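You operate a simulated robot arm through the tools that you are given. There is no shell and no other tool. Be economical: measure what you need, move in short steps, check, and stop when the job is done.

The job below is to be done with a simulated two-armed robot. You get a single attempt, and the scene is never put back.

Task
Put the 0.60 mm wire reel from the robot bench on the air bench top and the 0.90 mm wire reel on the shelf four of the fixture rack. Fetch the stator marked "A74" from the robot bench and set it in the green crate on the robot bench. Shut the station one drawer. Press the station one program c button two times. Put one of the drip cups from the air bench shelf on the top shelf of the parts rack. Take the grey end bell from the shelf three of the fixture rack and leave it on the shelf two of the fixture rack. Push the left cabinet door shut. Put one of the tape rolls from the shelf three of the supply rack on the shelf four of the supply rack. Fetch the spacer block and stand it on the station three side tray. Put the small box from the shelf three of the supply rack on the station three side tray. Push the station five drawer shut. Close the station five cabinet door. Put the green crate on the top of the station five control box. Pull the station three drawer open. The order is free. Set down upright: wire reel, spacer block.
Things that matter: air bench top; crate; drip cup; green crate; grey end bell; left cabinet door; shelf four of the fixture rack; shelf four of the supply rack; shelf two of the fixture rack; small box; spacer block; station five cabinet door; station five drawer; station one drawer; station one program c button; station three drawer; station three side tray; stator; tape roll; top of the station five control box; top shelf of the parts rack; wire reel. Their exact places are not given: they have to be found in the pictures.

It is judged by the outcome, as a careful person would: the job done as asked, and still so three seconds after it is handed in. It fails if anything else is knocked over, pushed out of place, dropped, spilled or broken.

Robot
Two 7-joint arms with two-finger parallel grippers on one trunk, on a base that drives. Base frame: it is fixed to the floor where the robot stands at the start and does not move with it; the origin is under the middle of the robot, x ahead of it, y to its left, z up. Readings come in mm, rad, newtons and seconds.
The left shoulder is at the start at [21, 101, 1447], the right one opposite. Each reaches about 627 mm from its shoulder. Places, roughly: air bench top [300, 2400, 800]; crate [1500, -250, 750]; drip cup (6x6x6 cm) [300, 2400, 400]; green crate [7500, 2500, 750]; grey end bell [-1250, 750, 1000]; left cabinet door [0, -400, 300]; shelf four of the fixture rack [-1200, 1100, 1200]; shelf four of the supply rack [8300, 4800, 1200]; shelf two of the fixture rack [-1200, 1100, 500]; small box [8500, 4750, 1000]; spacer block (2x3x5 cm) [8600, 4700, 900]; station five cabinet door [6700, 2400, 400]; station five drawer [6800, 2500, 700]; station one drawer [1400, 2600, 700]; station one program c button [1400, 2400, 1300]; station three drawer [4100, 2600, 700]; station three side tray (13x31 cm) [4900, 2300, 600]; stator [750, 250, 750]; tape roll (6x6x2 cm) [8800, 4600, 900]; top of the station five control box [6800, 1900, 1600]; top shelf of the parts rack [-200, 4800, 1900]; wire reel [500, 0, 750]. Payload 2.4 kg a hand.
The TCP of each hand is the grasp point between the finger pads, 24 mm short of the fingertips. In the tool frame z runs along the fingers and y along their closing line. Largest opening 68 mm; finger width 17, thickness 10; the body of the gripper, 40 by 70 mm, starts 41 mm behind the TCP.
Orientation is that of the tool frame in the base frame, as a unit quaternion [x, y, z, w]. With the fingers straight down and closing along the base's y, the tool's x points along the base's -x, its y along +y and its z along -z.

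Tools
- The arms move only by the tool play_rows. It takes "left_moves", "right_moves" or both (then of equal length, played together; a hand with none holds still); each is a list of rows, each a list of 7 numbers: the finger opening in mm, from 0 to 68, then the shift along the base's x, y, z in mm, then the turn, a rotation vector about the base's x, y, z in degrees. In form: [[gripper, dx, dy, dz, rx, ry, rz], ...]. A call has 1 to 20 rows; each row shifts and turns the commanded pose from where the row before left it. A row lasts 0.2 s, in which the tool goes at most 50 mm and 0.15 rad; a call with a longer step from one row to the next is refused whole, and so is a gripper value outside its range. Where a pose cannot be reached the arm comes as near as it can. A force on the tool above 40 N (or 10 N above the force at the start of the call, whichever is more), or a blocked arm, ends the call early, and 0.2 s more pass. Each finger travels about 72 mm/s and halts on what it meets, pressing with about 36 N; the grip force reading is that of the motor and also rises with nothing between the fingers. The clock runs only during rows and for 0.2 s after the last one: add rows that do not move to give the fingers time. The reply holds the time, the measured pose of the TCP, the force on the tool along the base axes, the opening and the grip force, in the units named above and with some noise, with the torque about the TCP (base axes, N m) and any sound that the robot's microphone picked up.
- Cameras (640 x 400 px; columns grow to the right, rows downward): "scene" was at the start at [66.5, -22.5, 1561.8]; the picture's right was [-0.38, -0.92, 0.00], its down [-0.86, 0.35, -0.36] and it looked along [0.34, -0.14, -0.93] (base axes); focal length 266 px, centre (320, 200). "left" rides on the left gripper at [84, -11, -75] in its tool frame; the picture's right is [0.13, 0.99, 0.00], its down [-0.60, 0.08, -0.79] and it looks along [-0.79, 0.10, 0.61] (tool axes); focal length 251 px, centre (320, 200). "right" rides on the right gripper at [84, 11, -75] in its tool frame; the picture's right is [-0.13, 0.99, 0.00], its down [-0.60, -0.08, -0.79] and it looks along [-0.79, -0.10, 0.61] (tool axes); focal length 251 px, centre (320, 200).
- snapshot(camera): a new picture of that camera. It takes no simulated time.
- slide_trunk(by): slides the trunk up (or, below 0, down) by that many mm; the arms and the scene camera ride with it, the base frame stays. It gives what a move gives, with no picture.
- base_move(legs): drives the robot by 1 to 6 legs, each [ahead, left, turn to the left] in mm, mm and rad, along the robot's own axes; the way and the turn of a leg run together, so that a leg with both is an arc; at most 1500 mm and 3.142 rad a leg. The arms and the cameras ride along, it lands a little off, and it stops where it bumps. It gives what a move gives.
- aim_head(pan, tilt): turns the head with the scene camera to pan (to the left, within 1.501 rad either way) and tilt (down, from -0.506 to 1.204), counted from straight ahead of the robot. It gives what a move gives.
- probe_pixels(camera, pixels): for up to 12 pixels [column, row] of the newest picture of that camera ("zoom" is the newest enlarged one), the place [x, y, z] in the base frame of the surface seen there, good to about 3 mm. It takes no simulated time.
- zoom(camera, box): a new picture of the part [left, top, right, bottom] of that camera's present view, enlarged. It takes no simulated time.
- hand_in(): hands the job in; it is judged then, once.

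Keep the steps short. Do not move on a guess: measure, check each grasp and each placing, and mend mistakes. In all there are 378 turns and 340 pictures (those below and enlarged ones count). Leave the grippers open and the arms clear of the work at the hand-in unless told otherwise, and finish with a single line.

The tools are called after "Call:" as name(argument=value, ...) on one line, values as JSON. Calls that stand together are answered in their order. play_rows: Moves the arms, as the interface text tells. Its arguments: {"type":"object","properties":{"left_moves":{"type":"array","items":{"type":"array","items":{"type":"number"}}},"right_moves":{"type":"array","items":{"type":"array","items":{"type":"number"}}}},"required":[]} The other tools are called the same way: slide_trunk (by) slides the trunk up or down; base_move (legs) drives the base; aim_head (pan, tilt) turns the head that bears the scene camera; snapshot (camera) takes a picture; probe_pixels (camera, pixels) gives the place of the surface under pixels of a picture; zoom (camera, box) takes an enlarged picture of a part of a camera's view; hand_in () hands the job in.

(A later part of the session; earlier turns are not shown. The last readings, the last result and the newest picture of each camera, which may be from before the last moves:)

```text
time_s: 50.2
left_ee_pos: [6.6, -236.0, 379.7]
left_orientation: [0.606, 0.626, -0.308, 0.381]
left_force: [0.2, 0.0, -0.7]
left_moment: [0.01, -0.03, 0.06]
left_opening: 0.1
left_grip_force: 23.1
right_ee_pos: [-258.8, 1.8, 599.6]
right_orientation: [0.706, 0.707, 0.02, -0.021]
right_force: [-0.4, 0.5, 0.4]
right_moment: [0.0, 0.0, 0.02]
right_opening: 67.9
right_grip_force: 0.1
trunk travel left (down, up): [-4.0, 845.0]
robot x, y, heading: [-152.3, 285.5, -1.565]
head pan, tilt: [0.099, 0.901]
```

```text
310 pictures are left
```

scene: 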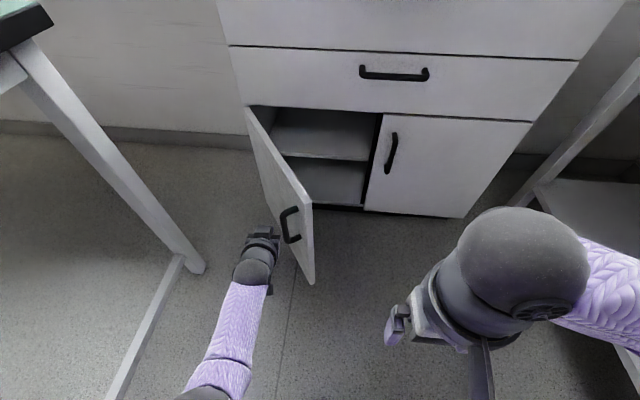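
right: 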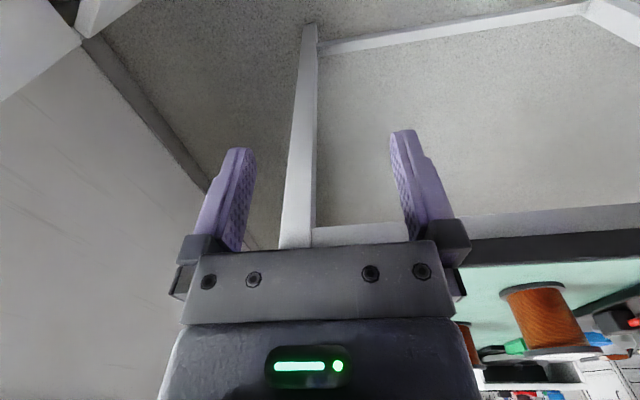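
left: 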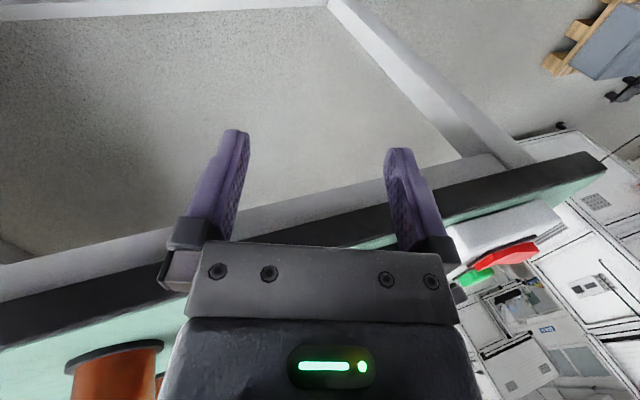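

Hand is on the outer side of the door. Drive ahead to push it shut.

Call:
base_move(legs=[[180, -40, 0]])

Call:
snapshot(camera="scene")

```text
time_s: 51.1
left_ee_pos: [-2.9, -262.3, 379.7]
left_orientation: [0.609, 0.626, -0.309, 0.377]
left_force: [-0.2, -0.5, 0.0]
left_moment: [-0.01, 0.01, -0.01]
left_opening: 0.0
left_grip_force: 23.3
right_ee_pos: [-264.4, -27.0, 601.0]
right_orientation: [0.706, 0.708, 0.02, -0.02]
right_force: [0.3, -0.5, 0.3]
right_moment: [-0.02, 0.03, -0.03]
right_opening: 68.0
right_grip_force: 0.1
trunk travel left (down, up): [-4.0, 845.0]
robot x, y, heading: [-159.5, 256.5, -1.572]
head pan, tilt: [0.099, 0.901]
stopped in leg 1: the force on the tool passed its limit at 89 N (the readings are from after the stop); the commanded pose is now the measured one
```

```text
309 pictures are left
```

scene: 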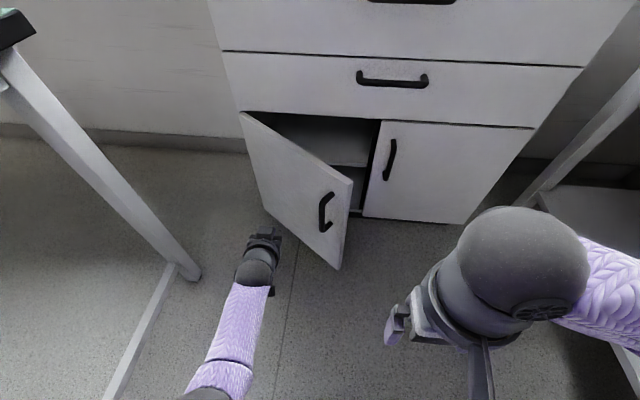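

The door swung further. Continue in small pushes.

Call:
base_move(legs=[[60, -15, 0], [60, -15, 0], [60, -15, 0]])

Call:
snapshot(camera="scene")

```text
time_s: 53.3
left_ee_pos: [-48.8, -444.0, 378.9]
left_orientation: [0.61, 0.625, -0.309, 0.376]
left_force: [-0.8, 0.2, 0.4]
left_moment: [-0.01, -0.01, 0.03]
left_opening: 0.1
left_grip_force: 23.9
right_ee_pos: [-308.4, -208.2, 599.9]
right_orientation: [0.707, 0.707, 0.021, -0.02]
right_force: [0.5, 0.1, 0.0]
right_moment: [0.03, -0.01, 0.0]
right_opening: 68.2
right_grip_force: 0.0
trunk travel left (down, up): [-4.0, 845.0]
robot x, y, heading: [-203.9, 77.4, -1.566]
head pan, tilt: [0.099, 0.901]
```

```text
308 pictures are left
```

scene: 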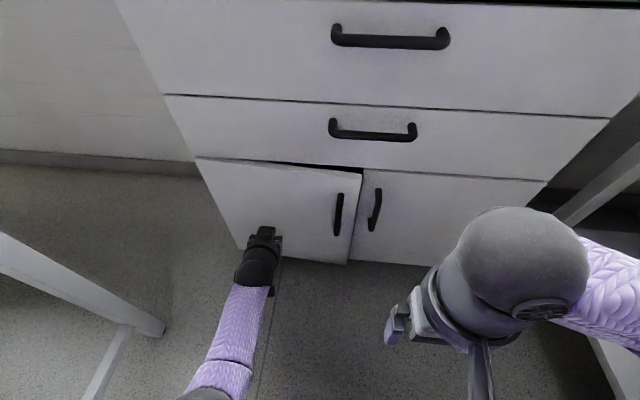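

Nearly shut; push on with the hand moving towards the free end.

Call:
base_move(legs=[[30, -40, 0], [30, -10, 0]])

Call:
play_rows(left_moves=[[0, 0, -10, 0, 0, 0, 0], [0, 0, -10, 0, 0, 0, 0], [0, 0, -8, 0, 0, 0, 0], [0, 0, -6, 0, 0, 0, 0]])

Call:
snapshot(camera="scene")

```text
time_s: 54.6
left_ee_pos: [-100.1, -504.1, 378.8]
left_orientation: [0.61, 0.625, -0.309, 0.377]
left_force: [-1.2, 0.1, 0.0]
left_moment: [-0.01, -0.02, 0.01]
left_opening: 0.0
left_grip_force: 23.3
right_ee_pos: [-360.4, -267.1, 600.2]
right_orientation: [0.707, 0.707, 0.02, -0.02]
right_force: [0.3, -0.9, 0.2]
right_moment: [-0.01, 0.01, -0.03]
right_opening: 68.2
right_grip_force: 0.1
trunk travel left (down, up): [-4.0, 845.0]
robot x, y, heading: [-256.9, 17.7, -1.577]
head pan, tilt: [0.099, 0.901]
```

```text
time_s: 55.3
left_ee_pos: [-100.2, -518.9, 374.5]
left_orientation: [0.612, 0.627, -0.307, 0.373]
left_force: [-1.7, 10.0, 3.3]
left_moment: [-0.04, 0.03, -0.06]
left_opening: 0.0
left_grip_force: 23.2
right_ee_pos: [-359.4, -267.2, 600.4]
right_orientation: [0.707, 0.707, 0.019, -0.019]
right_force: [0.0, 0.3, 0.5]
right_moment: [-0.01, 0.0, 0.01]
right_opening: 68.1
right_grip_force: 0.0
trunk travel left (down, up): [-4.0, 845.0]
robot x, y, heading: [-259.2, 18.7, -1.571]
head pan, tilt: [0.099, 0.901]
stopped in row 3 (left hand): the force on the tool passed its limit at 57 N (the readings are from after the stop); the commanded pose is now the measured one
```

```text
307 pictures are left
```

scene: 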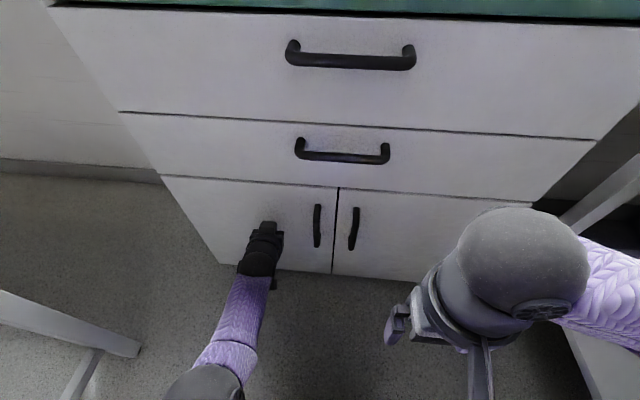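

Door is flush shut. Back away, raise the trunk 325 mm, and turn back toward the bench.

Call:
base_move(legs=[[-330, 0, 0]])

Call:
slide_trunk(by=325)

Call:
base_move(legs=[[0, 0, 1.57]])

```text
time_s: 57.4
left_ee_pos: [-98.7, -194.1, 374.5]
left_orientation: [0.611, 0.627, -0.307, 0.374]
left_force: [0.3, 0.1, -0.3]
left_moment: [0.0, 0.0, 0.04]
left_opening: 0.1
left_grip_force: 24.2
right_ee_pos: [-360.0, 58.4, 601.6]
right_orientation: [0.705, 0.709, 0.02, -0.02]
right_force: [0.2, 0.1, 0.0]
right_moment: [-0.03, 0.01, -0.01]
right_opening: 67.8
right_grip_force: 0.1
trunk travel left (down, up): [-4.0, 845.0]
robot x, y, heading: [-256.9, 345.4, -1.569]
head pan, tilt: [0.099, 0.901]
```

```text
time_s: 60.6
left_ee_pos: [-98.8, -210.0, 759.6]
left_orientation: [0.587, 0.609, -0.341, 0.41]
left_force: [-0.5, 0.1, 0.5]
left_moment: [0.0, 0.02, -0.01]
left_opening: 0.1
left_grip_force: 23.6
right_ee_pos: [-360.1, 56.9, 924.7]
right_orientation: [0.705, 0.708, 0.02, -0.021]
right_force: [-0.1, -0.2, -0.6]
right_moment: [0.02, -0.03, -0.03]
right_opening: 68.1
right_grip_force: 0.1
trunk travel left (down, up): [-329.0, 520.0]
robot x, y, heading: [-254.5, 348.2, -1.565]
head pan, tilt: [0.099, 0.901]
```

```text
time_s: 63.5
left_ee_pos: [287.9, 178.3, 751.5]
left_orientation: [0.224, 0.823, -0.106, 0.511]
left_force: [-0.9, 0.9, -1.0]
left_moment: [0.0, -0.01, -0.01]
left_opening: 0.0
left_grip_force: 23.4
right_ee_pos: [-66.7, 105.2, 926.3]
right_orientation: [0.274, 0.961, 0.008, -0.028]
right_force: [0.6, 0.2, 0.1]
right_moment: [0.02, -0.02, 0.01]
right_opening: 68.2
right_grip_force: 0.0
trunk travel left (down, up): [-329.0, 520.0]
robot x, y, heading: [-261.7, 343.1, -0.557]
head pan, tilt: [0.099, 0.901]
stopped in leg 1: the force on the tool passed its limit at 99 N (the readings are from after the stop); the commanded pose is now the measured one
```

The left hand touched the bench edge at z≈751. Back off and check the scene.

Call:
base_move(legs=[[-200, 60, 0]])

Call:
play_rows(left_moves=[[68, -10, 0, 40, 0, 0, 0], [68, -10, 0, 40, 0, 0, 0], [68, -10, 0, 40, 0, 0, 0], [68, -10, 0, 40, 0, 0, 0], [68, -10, 0, 40, 0, 0, 0]])

Call:
base_move(legs=[[0, 0, 0.54]])

Call:
aim_head(pan=-0.4, tilt=0.8)

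Call:
snapshot(camera="scene")

```text
time_s: 65.2
left_ee_pos: [146.9, 337.6, 751.6]
left_orientation: [0.226, 0.822, -0.107, 0.511]
left_force: [-0.5, -0.1, 0.7]
left_moment: [0.01, 0.04, -0.01]
left_opening: 0.0
left_grip_force: 23.6
right_ee_pos: [-208.7, 263.2, 926.1]
right_orientation: [0.273, 0.962, 0.008, -0.027]
right_force: [0.1, 0.5, -0.1]
right_moment: [0.02, -0.02, 0.0]
right_opening: 68.1
right_grip_force: 0.0
trunk travel left (down, up): [-329.0, 520.0]
robot x, y, heading: [-397.3, 501.9, -0.555]
head pan, tilt: [0.099, 0.901]
```

```text
time_s: 66.4
left_ee_pos: [94.5, 337.6, 951.9]
left_orientation: [0.226, 0.823, -0.107, 0.511]
left_force: [0.5, 0.1, -0.2]
left_moment: [0.01, 0.02, 0.0]
left_opening: 68.0
left_grip_force: 0.0
right_ee_pos: [-209.3, 263.3, 926.5]
right_orientation: [0.273, 0.962, 0.007, -0.027]
right_force: [0.2, 0.2, -0.7]
right_moment: [-0.02, -0.02, 0.0]
right_opening: 68.0
right_grip_force: 0.1
trunk travel left (down, up): [-329.0, 520.0]
robot x, y, heading: [-395.3, 507.2, -0.556]
head pan, tilt: [0.099, 0.901]
```

```text
time_s: 68.3
left_ee_pos: [110.8, 615.9, 951.5]
left_orientation: [-0.002, 0.853, 0.033, 0.521]
left_force: [0.3, 0.1, 0.0]
left_moment: [-0.01, -0.01, 0.01]
left_opening: 68.0
left_grip_force: 0.1
right_ee_pos: [-112.5, 395.9, 924.5]
right_orientation: [0.007, 1.0, 0.001, -0.029]
right_force: [-0.3, 0.1, 0.3]
right_moment: [0.0, -0.01, 0.0]
right_opening: 68.0
right_grip_force: 0.1
trunk travel left (down, up): [-329.0, 520.0]
robot x, y, heading: [-399.9, 502.3, -0.014]
head pan, tilt: [0.099, 0.901]
```

```text
time_s: 69.2
left_ee_pos: [110.0, 615.2, 952.0]
left_orientation: [-0.002, 0.853, 0.033, 0.52]
left_force: [-0.8, 0.9, -0.9]
left_moment: [-0.04, -0.02, 0.0]
left_opening: 68.0
left_grip_force: 0.0
right_ee_pos: [-112.6, 394.1, 925.6]
right_orientation: [0.007, 1.0, 0.0, -0.029]
right_force: [0.5, 1.0, 0.1]
right_moment: [0.01, -0.02, 0.0]
right_opening: 68.0
right_grip_force: 0.1
trunk travel left (down, up): [-329.0, 520.0]
robot x, y, heading: [-398.6, 498.4, -0.01]
head pan, tilt: [-0.4, 0.799]
```

```text
306 pictures are left
```

scene: 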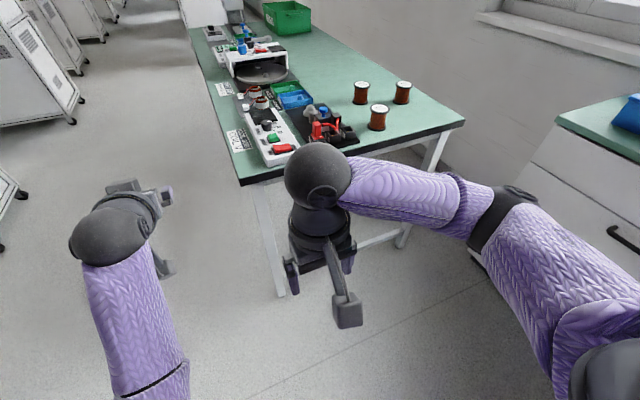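

Bench is undisturbed. Now shape both arms for the pick: left tilt to ~45°, closer in; right tilt ~35°, further out.

Call:
play_rows(left_moves=[[68, -40, -6, 5, 0, 4, 0], [68, -40, -6, 5, 0, 4, 0], [68, -40, -6, 5, 0, 4, 0], [68, -40, -6, 5, 0, 4, -1], [68, -30, -6, 5, 0, 2, -1]], right_moves=[[68, 15, 0, 10, 0, -7.5, 0], [68, 15, 0, 10, 0, -7.5, 0], [68, 15, 0, 10, 0, -7.5, 0], [68, 15, 0, 10, 0, -7.5, 0], [68, 15, 0, 10, 0, -4, 0]])

```text
time_s: 70.3
left_ee_pos: [-33.2, 606.1, 1023.3]
left_orientation: [0.011, 0.878, 0.069, 0.473]
left_force: [-0.6, 0.0, 0.7]
left_moment: [0.03, 0.0, -0.02]
left_opening: 68.0
left_grip_force: 0.0
left hand out of reach, approached as far as the arm can: row 5
right_ee_pos: [-46.9, 395.2, 968.1]
right_orientation: [0.006, 0.97, 0.001, 0.241]
right_force: [0.0, 0.4, 0.8]
right_moment: [0.0, -0.03, -0.03]
right_opening: 68.0
right_grip_force: 0.0
trunk travel left (down, up): [-329.0, 520.0]
robot x, y, heading: [-398.6, 503.0, -0.014]
head pan, tilt: [-0.4, 0.799]
stopped in row 5 (left hand): the arm was blocked; the commanded pose is now the measured one
```

Left arm prefers a farther reach. I pick 0.60 with the left first, from farther back. Drive to about (-110,-120).

Call:
base_move(legs=[[0, -620, 0], [280, 0, 0.014]])

Call:
play_rows(left_moves=[[68, 20, 0, -10, 0, 4, -1], [68, 20, 0, -10, 0, 4, -1], [68, 20, 0, -10, 0, 3, -1], [68, 10, 0, -20, 0, 0, 0]])

Call:
aim_head(pan=0, tilt=0.8)

Call:
snapshot(camera="scene")

Call:
snapshot(camera="left")

```text
time_s: 75.3
left_ee_pos: [231.1, -12.3, 1022.9]
left_orientation: [0.008, 0.879, 0.071, 0.471]
left_force: [-0.3, 0.3, -0.4]
left_moment: [0.0, -0.01, 0.0]
left_opening: 67.9
left_grip_force: 0.0
right_ee_pos: [218.3, -223.0, 968.4]
right_orientation: [0.0, 0.97, 0.003, 0.242]
right_force: [-0.7, 0.3, 0.5]
right_moment: [-0.01, -0.02, 0.01]
right_opening: 68.2
right_grip_force: 0.0
trunk travel left (down, up): [-329.0, 520.0]
robot x, y, heading: [-131.0, -116.2, -0.002]
head pan, tilt: [-0.4, 0.799]
```

```text
time_s: 76.3
left_ee_pos: [300.8, -12.4, 971.5]
left_orientation: [0.037, 0.919, 0.058, 0.387]
left_force: [-0.2, 0.4, 0.5]
left_moment: [0.0, 0.0, -0.03]
left_opening: 68.1
left_grip_force: 0.1
right_ee_pos: [218.1, -223.0, 968.5]
right_orientation: [0.001, 0.97, 0.003, 0.241]
right_force: [-0.3, 0.3, 0.0]
right_moment: [-0.01, -0.02, 0.0]
right_opening: 68.0
right_grip_force: 0.1
trunk travel left (down, up): [-329.0, 520.0]
robot x, y, heading: [-131.5, -118.8, -0.003]
head pan, tilt: [-0.4, 0.799]
```

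```text
time_s: 77.2
left_ee_pos: [300.3, -12.5, 971.2]
left_orientation: [0.037, 0.919, 0.058, 0.387]
left_force: [0.3, 0.2, 0.6]
left_moment: [0.0, 0.01, 0.01]
left_opening: 68.0
left_grip_force: 0.0
right_ee_pos: [218.9, -223.0, 967.6]
right_orientation: [0.001, 0.97, 0.003, 0.241]
right_force: [-0.2, 0.6, 0.6]
right_moment: [0.0, 0.01, -0.01]
right_opening: 68.0
right_grip_force: 0.1
trunk travel left (down, up): [-329.0, 520.0]
robot x, y, heading: [-133.8, -117.8, -0.002]
head pan, tilt: [0.0, 0.799]
```

```text
305 pictures are left
```

scene: 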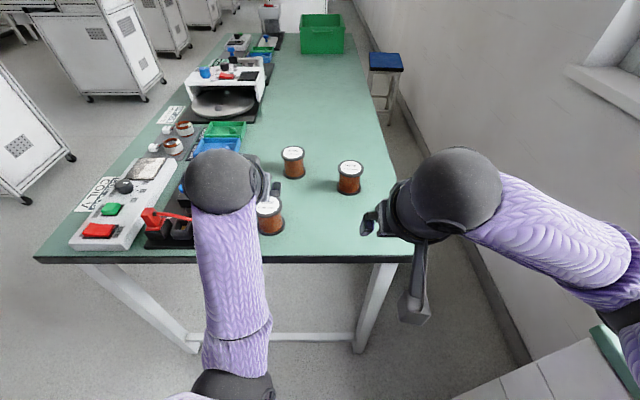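

```text
304 pictures are left
```

left: 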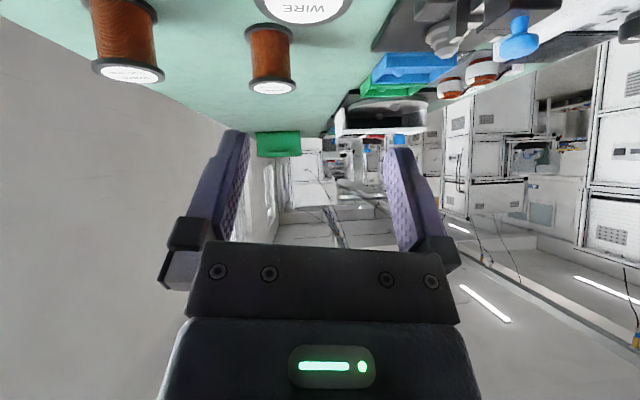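

Left hand at ~45°, slightly rolled. Correct the roll and go to the pre-grasp point behind-above the 0.60 reel (centre 361,-18).

Call:
play_rows(left_moves=[[68, -5, -2, -30, -3, 0, 2], [68, -5, -2, -30, -3, 0, 2], [68, 0, -1, -10, 0, 0, 0]])

Call:
snapshot(camera="left")

Call:
snapshot(camera="scene")

```text
time_s: 78.0
left_ee_pos: [300.7, -11.4, 917.0]
left_orientation: [-0.018, 0.914, 0.031, 0.403]
left_force: [-0.4, 0.0, 0.2]
left_moment: [0.02, -0.02, 0.01]
left_opening: 68.0
left_grip_force: 0.1
right_ee_pos: [219.5, -224.1, 967.6]
right_orientation: [0.001, 0.97, 0.003, 0.241]
right_force: [0.5, -0.4, -0.3]
right_moment: [0.0, -0.02, 0.01]
right_opening: 67.9
right_grip_force: 0.0
trunk travel left (down, up): [-329.0, 520.0]
robot x, y, heading: [-132.6, -119.8, -0.001]
head pan, tilt: [0.0, 0.799]
```

```text
303 pictures are left
```

left: 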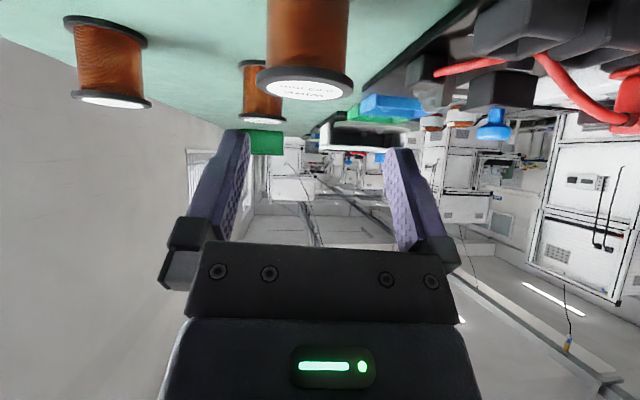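

```text
302 pictures are left
```

scene: 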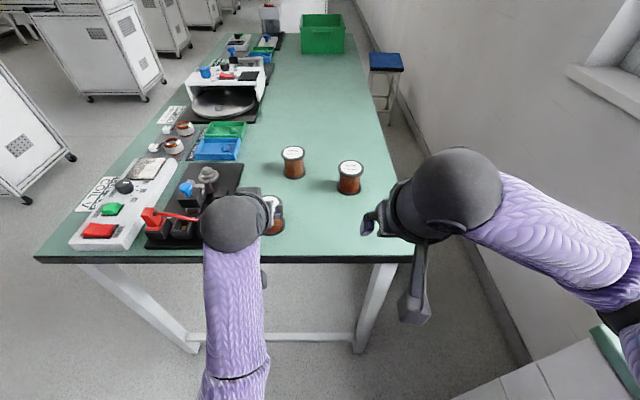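

Call:
play_rows(left_moves=[[68, -5, -6, -15, 0, 0, 0], [68, 14, 0, -14, 0, 0, 0], [68, 14, 0, -14, 0, 0, 0], [68, 10, 0, -10, 0, 0, 0], [68, 0, 0, 0, 0, 0, 0]])

Call:
snapshot(camera="left")

Call:
zoom(camera="scene", box=[200, 160, 360, 260])

```text
time_s: 79.2
left_ee_pos: [323.0, -24.2, 849.6]
left_orientation: [-0.015, 0.922, 0.021, 0.385]
left_force: [-0.3, -0.2, 0.1]
left_moment: [0.01, 0.07, -0.05]
left_opening: 67.9
left_grip_force: 0.1
right_ee_pos: [218.0, -222.9, 968.3]
right_orientation: [0.001, 0.97, 0.003, 0.241]
right_force: [0.0, 0.3, -0.3]
right_moment: [-0.02, 0.0, 0.03]
right_opening: 68.1
right_grip_force: 0.1
trunk travel left (down, up): [-329.0, 520.0]
robot x, y, heading: [-131.7, -122.5, 0.001]
head pan, tilt: [0.0, 0.799]
```

```text
301 pictures are left
```

left: 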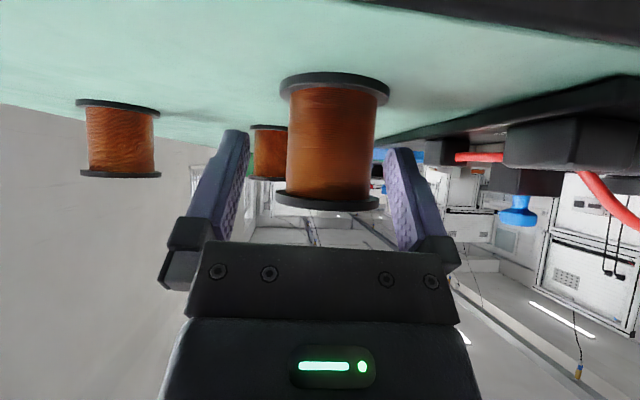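

```text
4.00 times, centred on (280, 210) of scene
```

zoom: 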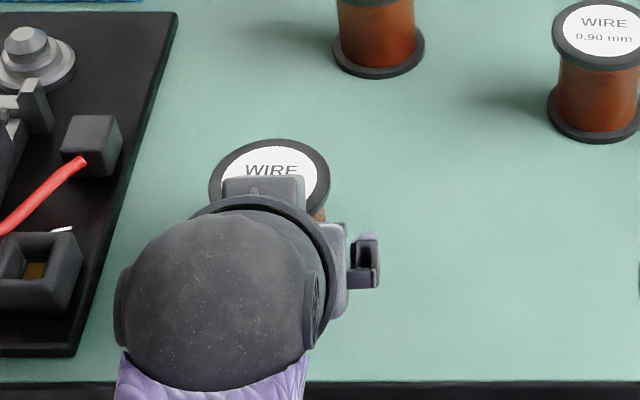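

Reel sits between the fingers, offset +5 mm in y. Move in: (38,6,-18) and close.

Call:
play_rows(left_moves=[[68, 0, 5, 0, 0, 0, 0], [68, 19, 0, -9, 0, 0, 0], [68, 19, 0, -9, 0, 0, 0], [68, 0, 0, 0, 0, 0, 0]])

Call:
snapshot(camera="left")

```text
time_s: 80.2
left_ee_pos: [361.3, -19.0, 833.5]
left_orientation: [-0.016, 0.922, 0.023, 0.387]
left_force: [-3.9, -0.6, 14.3]
left_moment: [0.14, 0.28, 0.04]
left_opening: 68.0
left_grip_force: 0.1
right_ee_pos: [217.9, -224.1, 968.6]
right_orientation: [0.002, 0.97, 0.003, 0.242]
right_force: [-0.2, 0.4, 0.1]
right_moment: [0.0, -0.01, 0.01]
right_opening: 67.9
right_grip_force: 0.1
trunk travel left (down, up): [-329.0, 520.0]
robot x, y, heading: [-129.4, -116.7, -0.005]
head pan, tilt: [0.0, 0.799]
```

```text
299 pictures are left
```

left: 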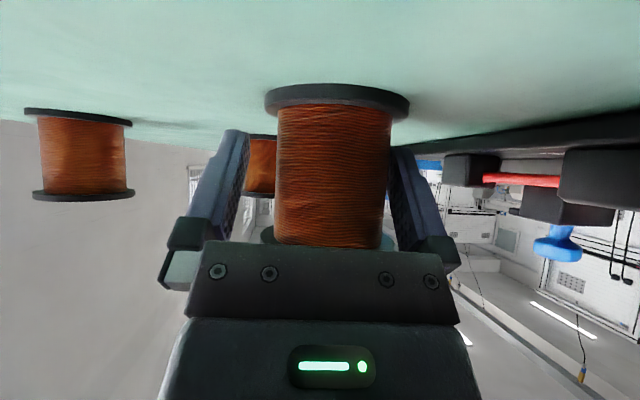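

Slight contact (14 N) of the palm on the reel; ease up 4 mm and close.

Call:
play_rows(left_moves=[[68, -4, 0, 5, 0, 0, 0], [40, 0, 0, 0, 0, 0, 0], [20, 0, 0, 0, 0, 0, 0], [20, 0, 0, 0, 0, 0, 0], [20, 0, 0, 0, 0, 0, 0]])

Call:
snapshot(camera="left")

```text
time_s: 81.4
left_ee_pos: [357.8, -18.2, 836.4]
left_orientation: [-0.014, 0.922, 0.023, 0.386]
left_force: [-0.1, -0.5, 0.3]
left_moment: [-0.12, 0.0, -0.03]
left_opening: 49.7
left_grip_force: 36.0
right_ee_pos: [218.7, -222.9, 967.3]
right_orientation: [0.001, 0.97, 0.002, 0.242]
right_force: [0.6, -0.4, -0.5]
right_moment: [0.01, -0.02, -0.01]
right_opening: 68.1
right_grip_force: 0.1
trunk travel left (down, up): [-329.0, 520.0]
robot x, y, heading: [-133.4, -120.7, 0.0]
head pan, tilt: [0.0, 0.799]
```

```text
298 pictures are left
```

left: 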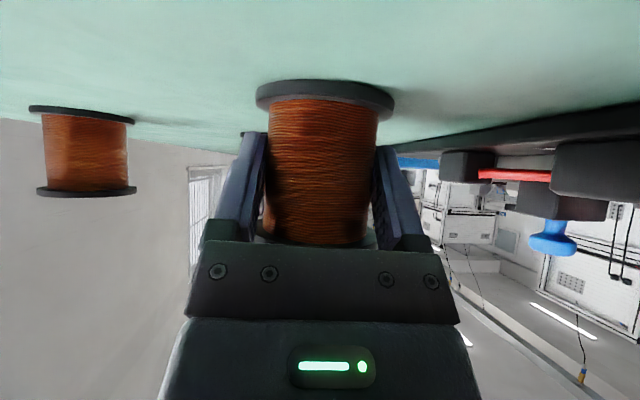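

Gripped by the flange (49.7 mm). Lift up and check.

Call:
play_rows(left_moves=[[30, 0, 0, 20, 0, 0, 0], [30, 0, 0, 40, 0, 0, 0], [30, 0, 0, 40, 0, 0, 0], [30, 0, 0, 40, 0, 0, 0]])

Call:
snapshot(camera="left")

```text
time_s: 82.4
left_ee_pos: [356.7, -16.1, 977.7]
left_orientation: [-0.015, 0.923, 0.023, 0.384]
left_force: [-0.2, 0.0, -4.5]
left_moment: [0.02, 0.04, 0.02]
left_opening: 49.5
left_grip_force: 36.4
right_ee_pos: [218.1, -223.0, 967.4]
right_orientation: [0.0, 0.971, 0.004, 0.241]
right_force: [-0.3, 0.2, 0.5]
right_moment: [0.0, 0.0, 0.02]
right_opening: 68.0
right_grip_force: 0.1
trunk travel left (down, up): [-329.0, 520.0]
robot x, y, heading: [-132.4, -121.4, -0.003]
head pan, tilt: [0.0, 0.799]
```

```text
297 pictures are left
```

left: 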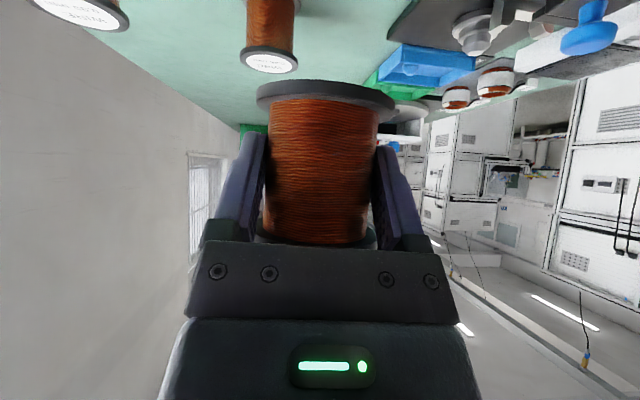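

Held (≈0.45 kg). Now drive ahead 165 and left 28 to bring the right hand before the 0.90 reel.

Call:
base_move(legs=[[165, 28, 0]])

Call:
aim_head(pan=-0.3, tilt=0.9)

Call:
snapshot(camera="scene")

Call:
snapshot(camera="right")

```text
time_s: 83.9
left_ee_pos: [522.8, 10.3, 976.3]
left_orientation: [-0.015, 0.922, 0.024, 0.385]
left_force: [-0.3, 0.6, -5.0]
left_moment: [0.04, 0.04, 0.02]
left_opening: 49.6
left_grip_force: 36.1
right_ee_pos: [385.3, -195.8, 966.7]
right_orientation: [0.001, 0.97, 0.003, 0.241]
right_force: [-0.4, 0.5, 0.1]
right_moment: [0.0, 0.04, 0.02]
right_opening: 67.6
right_grip_force: 0.0
trunk travel left (down, up): [-329.0, 520.0]
robot x, y, heading: [34.0, -88.5, -0.005]
head pan, tilt: [0.0, 0.799]
```

```text
time_s: 84.7
left_ee_pos: [522.4, 11.4, 976.8]
left_orientation: [-0.015, 0.923, 0.024, 0.384]
left_force: [0.4, 0.5, -5.1]
left_moment: [-0.03, 0.07, 0.03]
left_opening: 49.6
left_grip_force: 35.8
right_ee_pos: [385.3, -195.5, 968.5]
right_orientation: [0.001, 0.97, 0.002, 0.242]
right_force: [0.2, -0.3, -0.3]
right_moment: [0.03, -0.02, -0.01]
right_opening: 68.0
right_grip_force: 0.0
trunk travel left (down, up): [-329.0, 520.0]
robot x, y, heading: [33.2, -92.2, -0.002]
head pan, tilt: [-0.3, 0.901]
```

```text
296 pictures are left
```

scene: 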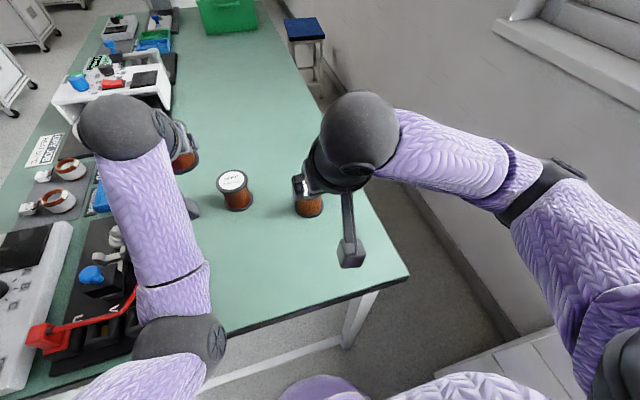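

```text
295 pictures are left
```

right: 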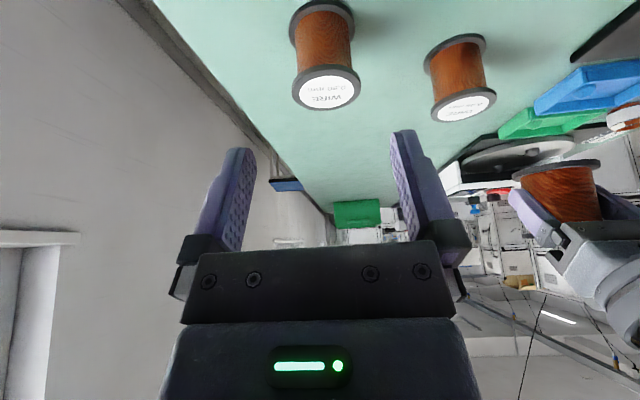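

Right hand tilt ≈28°. Approach 0.90 reel: to (441,-195,904), then check.

Call:
play_rows(right_moves=[[68, 28, 0, -32, 0, 0, 0], [68, 28, 0, -32, 0, 0, 0], [68, 10, 0, -18, 0, 0, 0], [68, 0, 0, 0, 0, 0, 0]])

Call:
snapshot(camera="right")

```text
time_s: 85.7
left_ee_pos: [522.6, 10.3, 975.8]
left_orientation: [-0.015, 0.922, 0.024, 0.385]
left_force: [0.7, 0.2, -5.7]
left_moment: [0.01, 0.09, -0.02]
left_opening: 49.5
left_grip_force: 36.2
right_ee_pos: [449.9, -195.1, 886.1]
right_orientation: [0.001, 0.97, 0.003, 0.241]
right_force: [0.4, 0.2, 0.2]
right_moment: [0.02, -0.01, 0.01]
right_opening: 67.9
right_grip_force: 0.1
trunk travel left (down, up): [-329.0, 520.0]
robot x, y, heading: [33.0, -94.4, -0.009]
head pan, tilt: [-0.3, 0.901]
```

```text
294 pictures are left
```

right: 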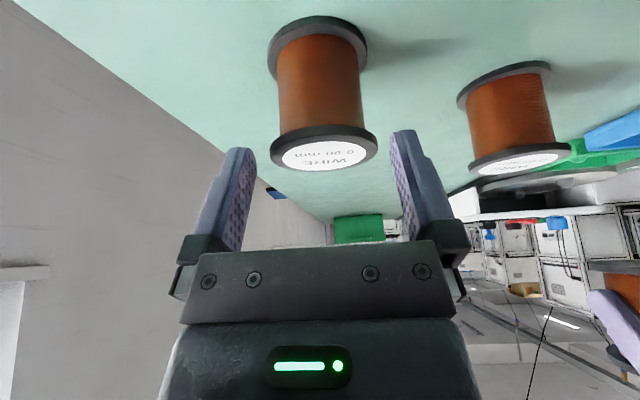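

Centred. Advance (27,0,-49) and check.

Call:
play_rows(right_moves=[[68, 14, 0, -25, 0, 0, 0], [68, 13, 0, -22, 0, 0, 0], [68, 0, 0, 0, 0, 0, 0]])

Call:
snapshot(camera="right")

```text
time_s: 86.5
left_ee_pos: [523.4, 10.5, 976.4]
left_orientation: [-0.015, 0.922, 0.024, 0.386]
left_force: [1.0, -0.1, -4.9]
left_moment: [0.0, 0.03, -0.02]
left_opening: 49.4
left_grip_force: 35.9
right_ee_pos: [476.0, -195.5, 838.3]
right_orientation: [0.001, 0.971, 0.003, 0.241]
right_force: [-0.3, 0.1, 0.1]
right_moment: [-0.01, 0.01, 0.03]
right_opening: 67.8
right_grip_force: 0.0
trunk travel left (down, up): [-329.0, 520.0]
robot x, y, heading: [30.6, -91.0, -0.005]
head pan, tilt: [-0.3, 0.901]
```

```text
293 pictures are left
```

right: 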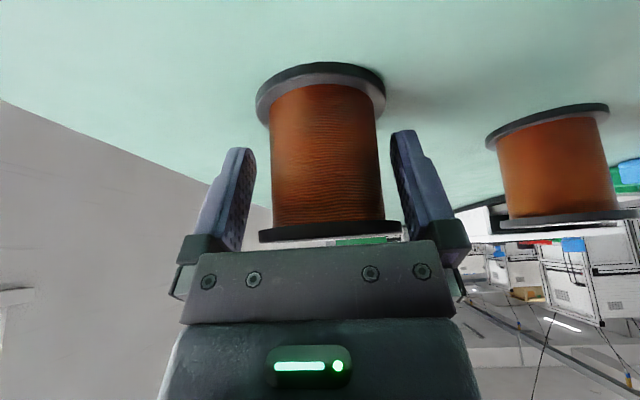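

Call:
play_rows(right_moves=[[50, 2, 0, -4, 0, 0, 0], [25, 0, 0, 0, 0, 0, 0], [25, 0, 0, 0, 0, 0, 0], [25, 0, 0, 0, 0, 0, 0], [25, 0, 0, 20, 0, 0, 0], [25, 0, 0, 40, 0, 0, 0], [25, 0, 0, 45, 0, 0, 0], [25, -20, 0, 40, 0, 0, 0]])

Call:
snapshot(camera="right")

```text
time_s: 88.3
left_ee_pos: [523.4, 11.5, 975.6]
left_orientation: [-0.016, 0.922, 0.024, 0.385]
left_force: [0.9, -0.1, -5.6]
left_moment: [-0.01, 0.06, -0.01]
left_opening: 49.5
left_grip_force: 35.9
right_ee_pos: [460.2, -195.0, 982.4]
right_orientation: [0.0, 0.971, 0.004, 0.24]
right_force: [-0.4, 0.6, -5.5]
right_moment: [0.01, 0.02, -0.01]
right_opening: 59.7
right_grip_force: 36.5
trunk travel left (down, up): [-329.0, 520.0]
robot x, y, heading: [33.4, -92.2, -0.006]
head pan, tilt: [-0.3, 0.901]
```

```text
292 pictures are left
```

right: 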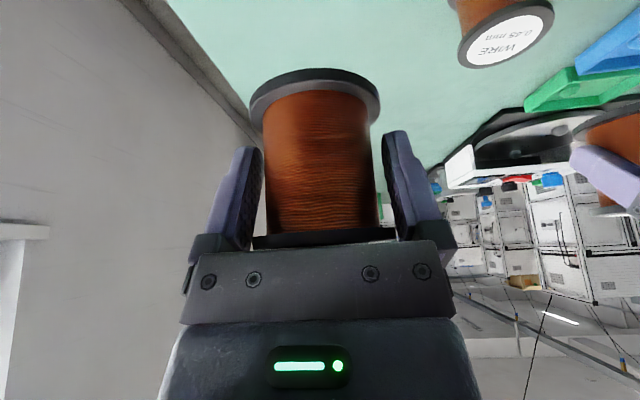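

0.90 reel held too (59.7 mm). Retreat and drive to face the fixture rack.

Call:
base_move(legs=[[-230, 0, 0], [0, 1000, 0], [0, 0, 3.13]])

Call:
aim_head(pan=0, tilt=0.1)

Call:
snapshot(camera="scene")

```text
time_s: 102.1
left_ee_pos: [-680.9, 816.6, 975.1]
left_orientation: [0.922, 0.009, -0.385, 0.021]
left_force: [-0.2, -0.2, -4.9]
left_moment: [-0.01, -0.04, 0.0]
left_opening: 49.4
left_grip_force: 35.7
right_ee_pos: [-615.9, 1020.9, 981.5]
right_orientation: [0.97, -0.006, -0.241, 0.001]
right_force: [-0.8, 0.3, -4.6]
right_moment: [-0.01, -0.04, -0.03]
right_opening: 58.4
right_grip_force: 35.6
trunk travel left (down, up): [-329.0, 520.0]
robot x, y, heading: [-188.7, 910.4, 3.127]
head pan, tilt: [-0.3, 0.901]
```

```text
time_s: 103.2
left_ee_pos: [-680.7, 816.2, 976.8]
left_orientation: [0.923, 0.011, -0.385, 0.021]
left_force: [-0.9, 0.3, -4.9]
left_moment: [0.01, -0.04, 0.01]
left_opening: 49.5
left_grip_force: 35.8
right_ee_pos: [-615.7, 1022.8, 981.8]
right_orientation: [0.971, -0.006, -0.241, 0.002]
right_force: [-1.1, -0.1, -5.2]
right_moment: [0.0, -0.04, 0.01]
right_opening: 58.3
right_grip_force: 35.8
trunk travel left (down, up): [-329.0, 520.0]
robot x, y, heading: [-188.4, 914.4, 3.122]
head pan, tilt: [0.0, 0.099]
```

```text
291 pictures are left
```

scene: 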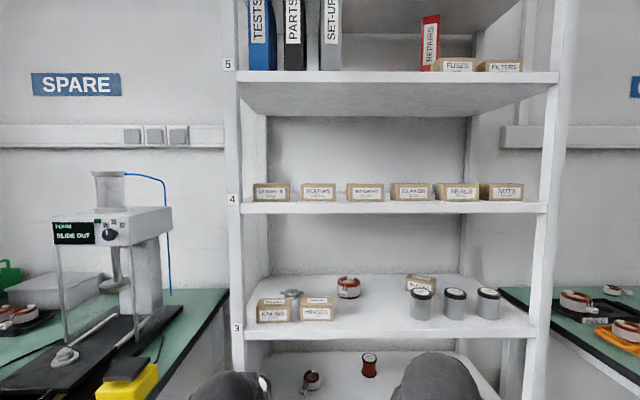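

Raise the trunk 350 mm to look onto shelf four.

Call:
slide_trunk(by=350)

Call:
aim_head(pan=0, tilt=0.35)

Call:
snapshot(camera="scene")

Call:
snapshot(camera="right")

```text
time_s: 106.7
left_ee_pos: [-681.0, 815.8, 1326.3]
left_orientation: [0.923, 0.01, -0.385, 0.021]
left_force: [0.1, 0.0, -5.0]
left_moment: [0.0, -0.05, -0.02]
left_opening: 49.7
left_grip_force: 36.2
right_ee_pos: [-616.7, 1022.3, 1332.0]
right_orientation: [0.97, -0.006, -0.241, 0.002]
right_force: [-0.3, -0.5, -4.5]
right_moment: [0.0, 0.0, 0.02]
right_opening: 58.2
right_grip_force: 35.6
trunk travel left (down, up): [-679.0, 170.0]
robot x, y, heading: [-192.8, 913.2, 3.128]
head pan, tilt: [0.0, 0.099]
```

```text
time_s: 107.4
left_ee_pos: [-680.5, 815.4, 1326.1]
left_orientation: [0.922, 0.01, -0.385, 0.021]
left_force: [-0.4, -0.2, -5.0]
left_moment: [0.01, -0.06, 0.05]
left_opening: 49.7
left_grip_force: 35.7
right_ee_pos: [-616.7, 1021.8, 1332.1]
right_orientation: [0.971, -0.006, -0.241, 0.002]
right_force: [0.1, 0.6, -4.8]
right_moment: [-0.02, -0.01, 0.04]
right_opening: 58.1
right_grip_force: 36.8
trunk travel left (down, up): [-679.0, 170.0]
robot x, y, heading: [-190.0, 911.9, 3.127]
head pan, tilt: [0.0, 0.351]
```

```text
290 pictures are left
```

scene: 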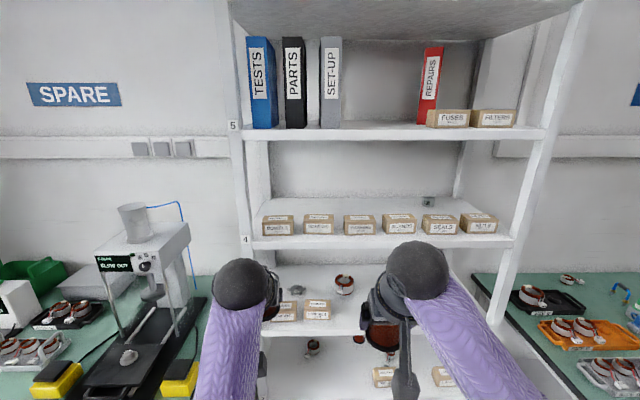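

```text
289 pictures are left
```

right: 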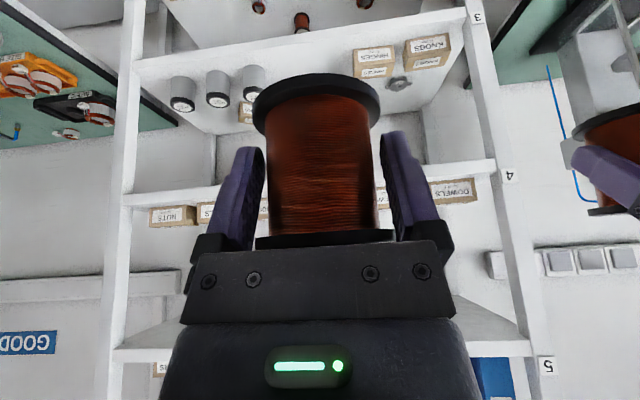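

Call:
zoom(camera="scene", box=[235, 180, 525, 260])

Call:
probe_pixels(camera="scene", pixels=[[300, 240], [278, 227], [278, 216], [300, 205], [430, 204], [262, 220], [294, 222], [304, 222], [498, 225], [420, 238], [505, 235], [340, 128]])

```text
2.21 times, centred on (380, 220) of scene
```

zoom: 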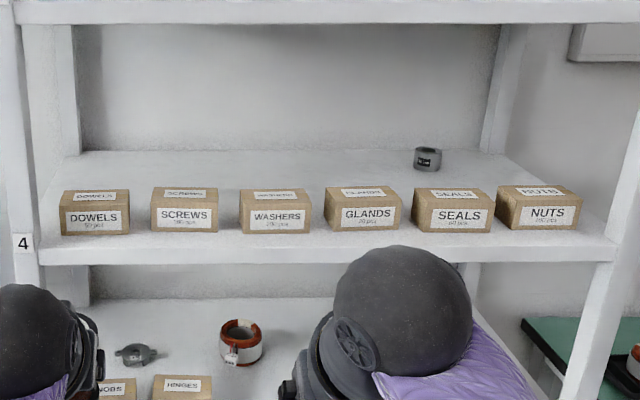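

```text
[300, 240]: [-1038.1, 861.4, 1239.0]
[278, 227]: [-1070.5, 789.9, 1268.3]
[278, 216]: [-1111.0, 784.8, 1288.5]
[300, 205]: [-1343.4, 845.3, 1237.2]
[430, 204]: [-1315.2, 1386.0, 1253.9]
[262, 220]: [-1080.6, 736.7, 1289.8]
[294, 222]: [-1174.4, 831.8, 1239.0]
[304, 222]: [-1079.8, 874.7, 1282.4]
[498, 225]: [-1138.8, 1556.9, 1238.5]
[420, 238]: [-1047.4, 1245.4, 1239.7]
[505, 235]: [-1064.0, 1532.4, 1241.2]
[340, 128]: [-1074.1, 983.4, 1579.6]
```

Call:
probe_pixels(camera="scene", pixels=[[415, 243], [417, 268], [240, 262], [405, 390], [330, 140], [380, 350]])

Call:
zoom(camera="scene", box=[220, 110, 540, 310])

```text
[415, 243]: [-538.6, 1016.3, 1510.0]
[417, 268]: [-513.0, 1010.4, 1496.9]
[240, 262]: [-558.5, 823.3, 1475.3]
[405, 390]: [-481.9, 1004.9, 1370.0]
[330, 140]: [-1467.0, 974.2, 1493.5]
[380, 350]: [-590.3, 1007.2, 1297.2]
```

```text
2.00 times, centred on (380, 210) of scene
```

zoom: 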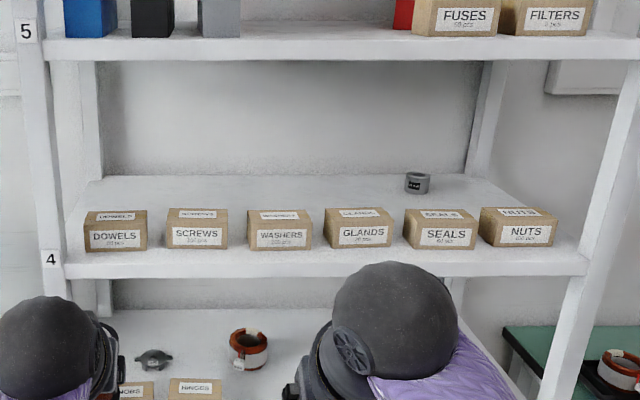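

Check how far my base disc extends to the front before going close to the rack.

Call:
aim_head(pan=0, tilt=1.2)

Call:
snapshot(camera="scene")

Call:
probe_pixels(camera="scene", pixels=[[320, 270], [320, 280], [320, 290], [320, 300], [320, 310], [320, 320], [320, 335], [320, 350], [320, 370], [280, 330], [360, 330]])

```text
time_s: 108.6
left_ee_pos: [-680.7, 815.8, 1326.2]
left_orientation: [0.922, 0.011, -0.385, 0.022]
left_force: [0.0, -0.4, -4.6]
left_moment: [0.02, -0.03, -0.02]
left_opening: 49.7
left_grip_force: 35.8
right_ee_pos: [-616.3, 1022.2, 1332.0]
right_orientation: [0.97, -0.006, -0.241, 0.002]
right_force: [0.0, -0.8, -5.1]
right_moment: [0.01, -0.04, 0.01]
right_opening: 58.2
right_grip_force: 35.9
trunk travel left (down, up): [-679.0, 170.0]
robot x, y, heading: [-191.9, 912.1, 3.13]
head pan, tilt: [0.0, 1.201]
```

```text
286 pictures are left
```

scene: 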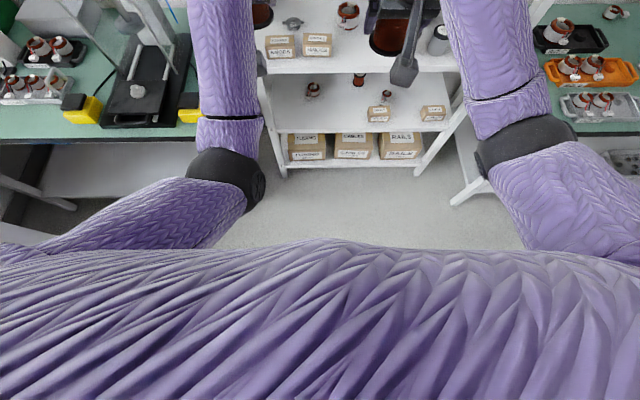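

```text
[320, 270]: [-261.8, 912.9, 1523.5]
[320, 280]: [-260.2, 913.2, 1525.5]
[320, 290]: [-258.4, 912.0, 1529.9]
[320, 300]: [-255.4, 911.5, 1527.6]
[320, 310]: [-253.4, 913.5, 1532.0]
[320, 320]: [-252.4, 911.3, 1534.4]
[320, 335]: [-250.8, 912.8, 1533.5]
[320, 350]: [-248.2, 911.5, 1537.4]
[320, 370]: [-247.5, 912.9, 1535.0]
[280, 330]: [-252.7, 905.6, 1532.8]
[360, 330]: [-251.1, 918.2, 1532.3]
```

Both hands ahead would clash with the rack; I'll set the 0.60 reel at the air bench first. Turn to face +y and look.

Call:
base_move(legs=[[0, 0, -1.9]])

Call:
aim_head(pan=0, tilt=0.5)

Call:
snapshot(camera="scene")

```text
time_s: 113.6
left_ee_pos: [-114.0, 1406.9, 1326.5]
left_orientation: [-0.538, 0.749, 0.239, 0.303]
left_force: [-0.1, 0.7, -4.2]
left_moment: [-0.07, 0.03, 0.02]
left_opening: 49.8
left_grip_force: 36.2
right_ee_pos: [57.7, 1275.7, 1331.6]
right_orientation: [-0.552, 0.798, 0.14, 0.196]
right_force: [0.3, -0.4, -5.3]
right_moment: [-0.04, 0.02, -0.02]
right_opening: 57.7
right_grip_force: 35.7
trunk travel left (down, up): [-679.0, 170.0]
robot x, y, heading: [-187.6, 913.0, 1.205]
head pan, tilt: [0.0, 1.201]
```

```text
time_s: 114.7
left_ee_pos: [-114.5, 1406.9, 1325.7]
left_orientation: [-0.538, 0.75, 0.238, 0.303]
left_force: [-1.3, -0.7, -5.1]
left_moment: [-0.07, 0.03, -0.07]
left_opening: 49.3
left_grip_force: 36.3
right_ee_pos: [59.2, 1275.1, 1331.6]
right_orientation: [-0.552, 0.798, 0.141, 0.197]
right_force: [0.5, -0.2, -5.5]
right_moment: [-0.04, 0.01, -0.01]
right_opening: 57.8
right_grip_force: 36.5
trunk travel left (down, up): [-679.0, 170.0]
robot x, y, heading: [-190.2, 911.2, 1.207]
head pan, tilt: [0.0, 0.499]
```

```text
285 pictures are left
```

scene: 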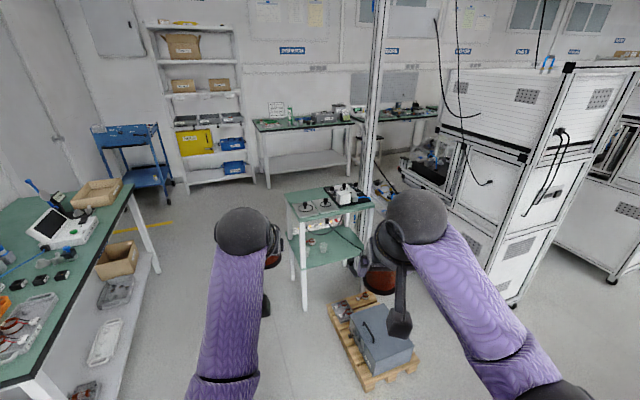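

Call:
snapshot(camera="right")

Call:
zoom(camera="scene", box=[260, 170, 440, 400])

Call:
probe_pixels(camera="scene", pixels=[[290, 195], [298, 222], [372, 205], [330, 190], [312, 205], [345, 193], [318, 250], [305, 305], [380, 385], [335, 310], [412, 360]])

```text
284 pictures are left
```

right: 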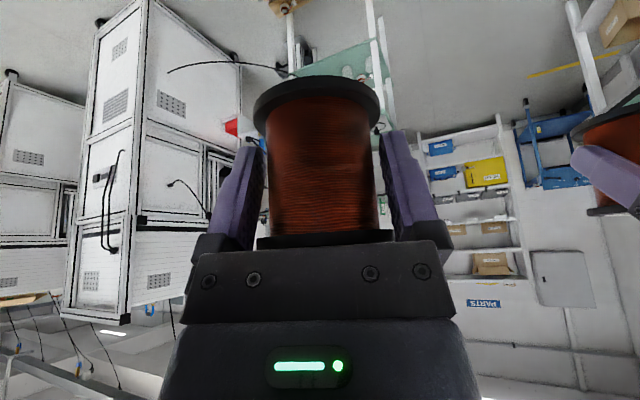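

```text
1.74 times, centred on (350, 285) of scene
```

zoom: 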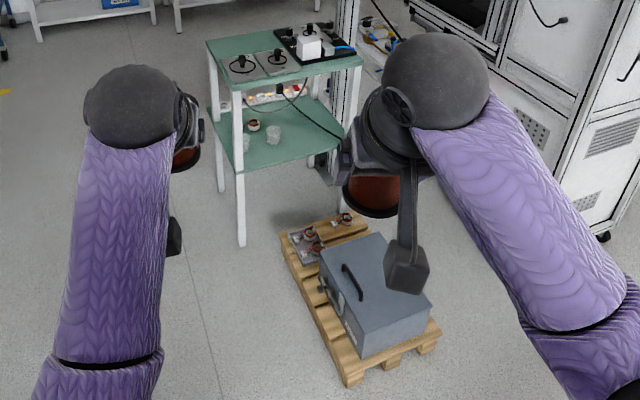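

```text
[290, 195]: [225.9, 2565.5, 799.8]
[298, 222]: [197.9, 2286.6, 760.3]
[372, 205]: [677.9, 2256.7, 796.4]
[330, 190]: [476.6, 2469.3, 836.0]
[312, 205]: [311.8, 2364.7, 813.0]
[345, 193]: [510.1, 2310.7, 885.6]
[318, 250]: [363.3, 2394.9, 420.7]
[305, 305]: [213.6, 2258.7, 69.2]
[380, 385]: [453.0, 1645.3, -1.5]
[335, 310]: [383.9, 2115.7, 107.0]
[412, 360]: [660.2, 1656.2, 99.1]
```

Air bench top z=800, x 195–680, y 2260–2565; a pallet stands in front, so approach from its -x side. Drive there.

Call:
base_move(legs=[[0, 0, 0.365], [1450, 150, 0], [0, 0, -1.57]])

Call:
aim_head(pan=-0.1, tilt=0.75)

Call:
snapshot(camera="scene")

```text
time_s: 126.8
left_ee_pos: [150.5, 2479.5, 1325.7]
left_orientation: [-0.023, 0.922, 0.027, 0.385]
left_force: [0.0, -0.1, -5.9]
left_moment: [0.01, 0.04, 0.01]
left_opening: 49.4
left_grip_force: 36.5
right_ee_pos: [91.9, 2271.6, 1331.3]
right_orientation: [-0.008, 0.97, 0.005, 0.242]
right_force: [0.4, -0.5, -4.4]
right_moment: [-0.01, 0.08, 0.0]
right_opening: 49.1
right_grip_force: 35.8
trunk travel left (down, up): [-679.0, 170.0]
robot x, y, heading: [-338.1, 2370.5, 0.009]
head pan, tilt: [0.0, 0.499]
```

```text
time_s: 127.6
left_ee_pos: [151.4, 2479.8, 1325.3]
left_orientation: [-0.023, 0.922, 0.026, 0.385]
left_force: [-0.5, 0.3, -4.6]
left_moment: [0.0, 0.02, -0.02]
left_opening: 49.2
left_grip_force: 35.9
right_ee_pos: [91.7, 2271.3, 1330.8]
right_orientation: [-0.008, 0.971, 0.005, 0.241]
right_force: [-0.7, 0.3, -5.1]
right_moment: [-0.01, 0.07, -0.02]
right_opening: 49.1
right_grip_force: 36.3
trunk travel left (down, up): [-679.0, 170.0]
robot x, y, heading: [-339.8, 2371.7, 0.012]
head pan, tilt: [-0.099, 0.75]
```

```text
282 pictures are left
```

scene: 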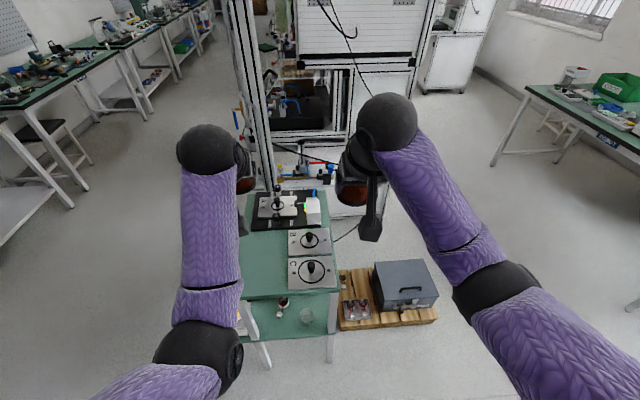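

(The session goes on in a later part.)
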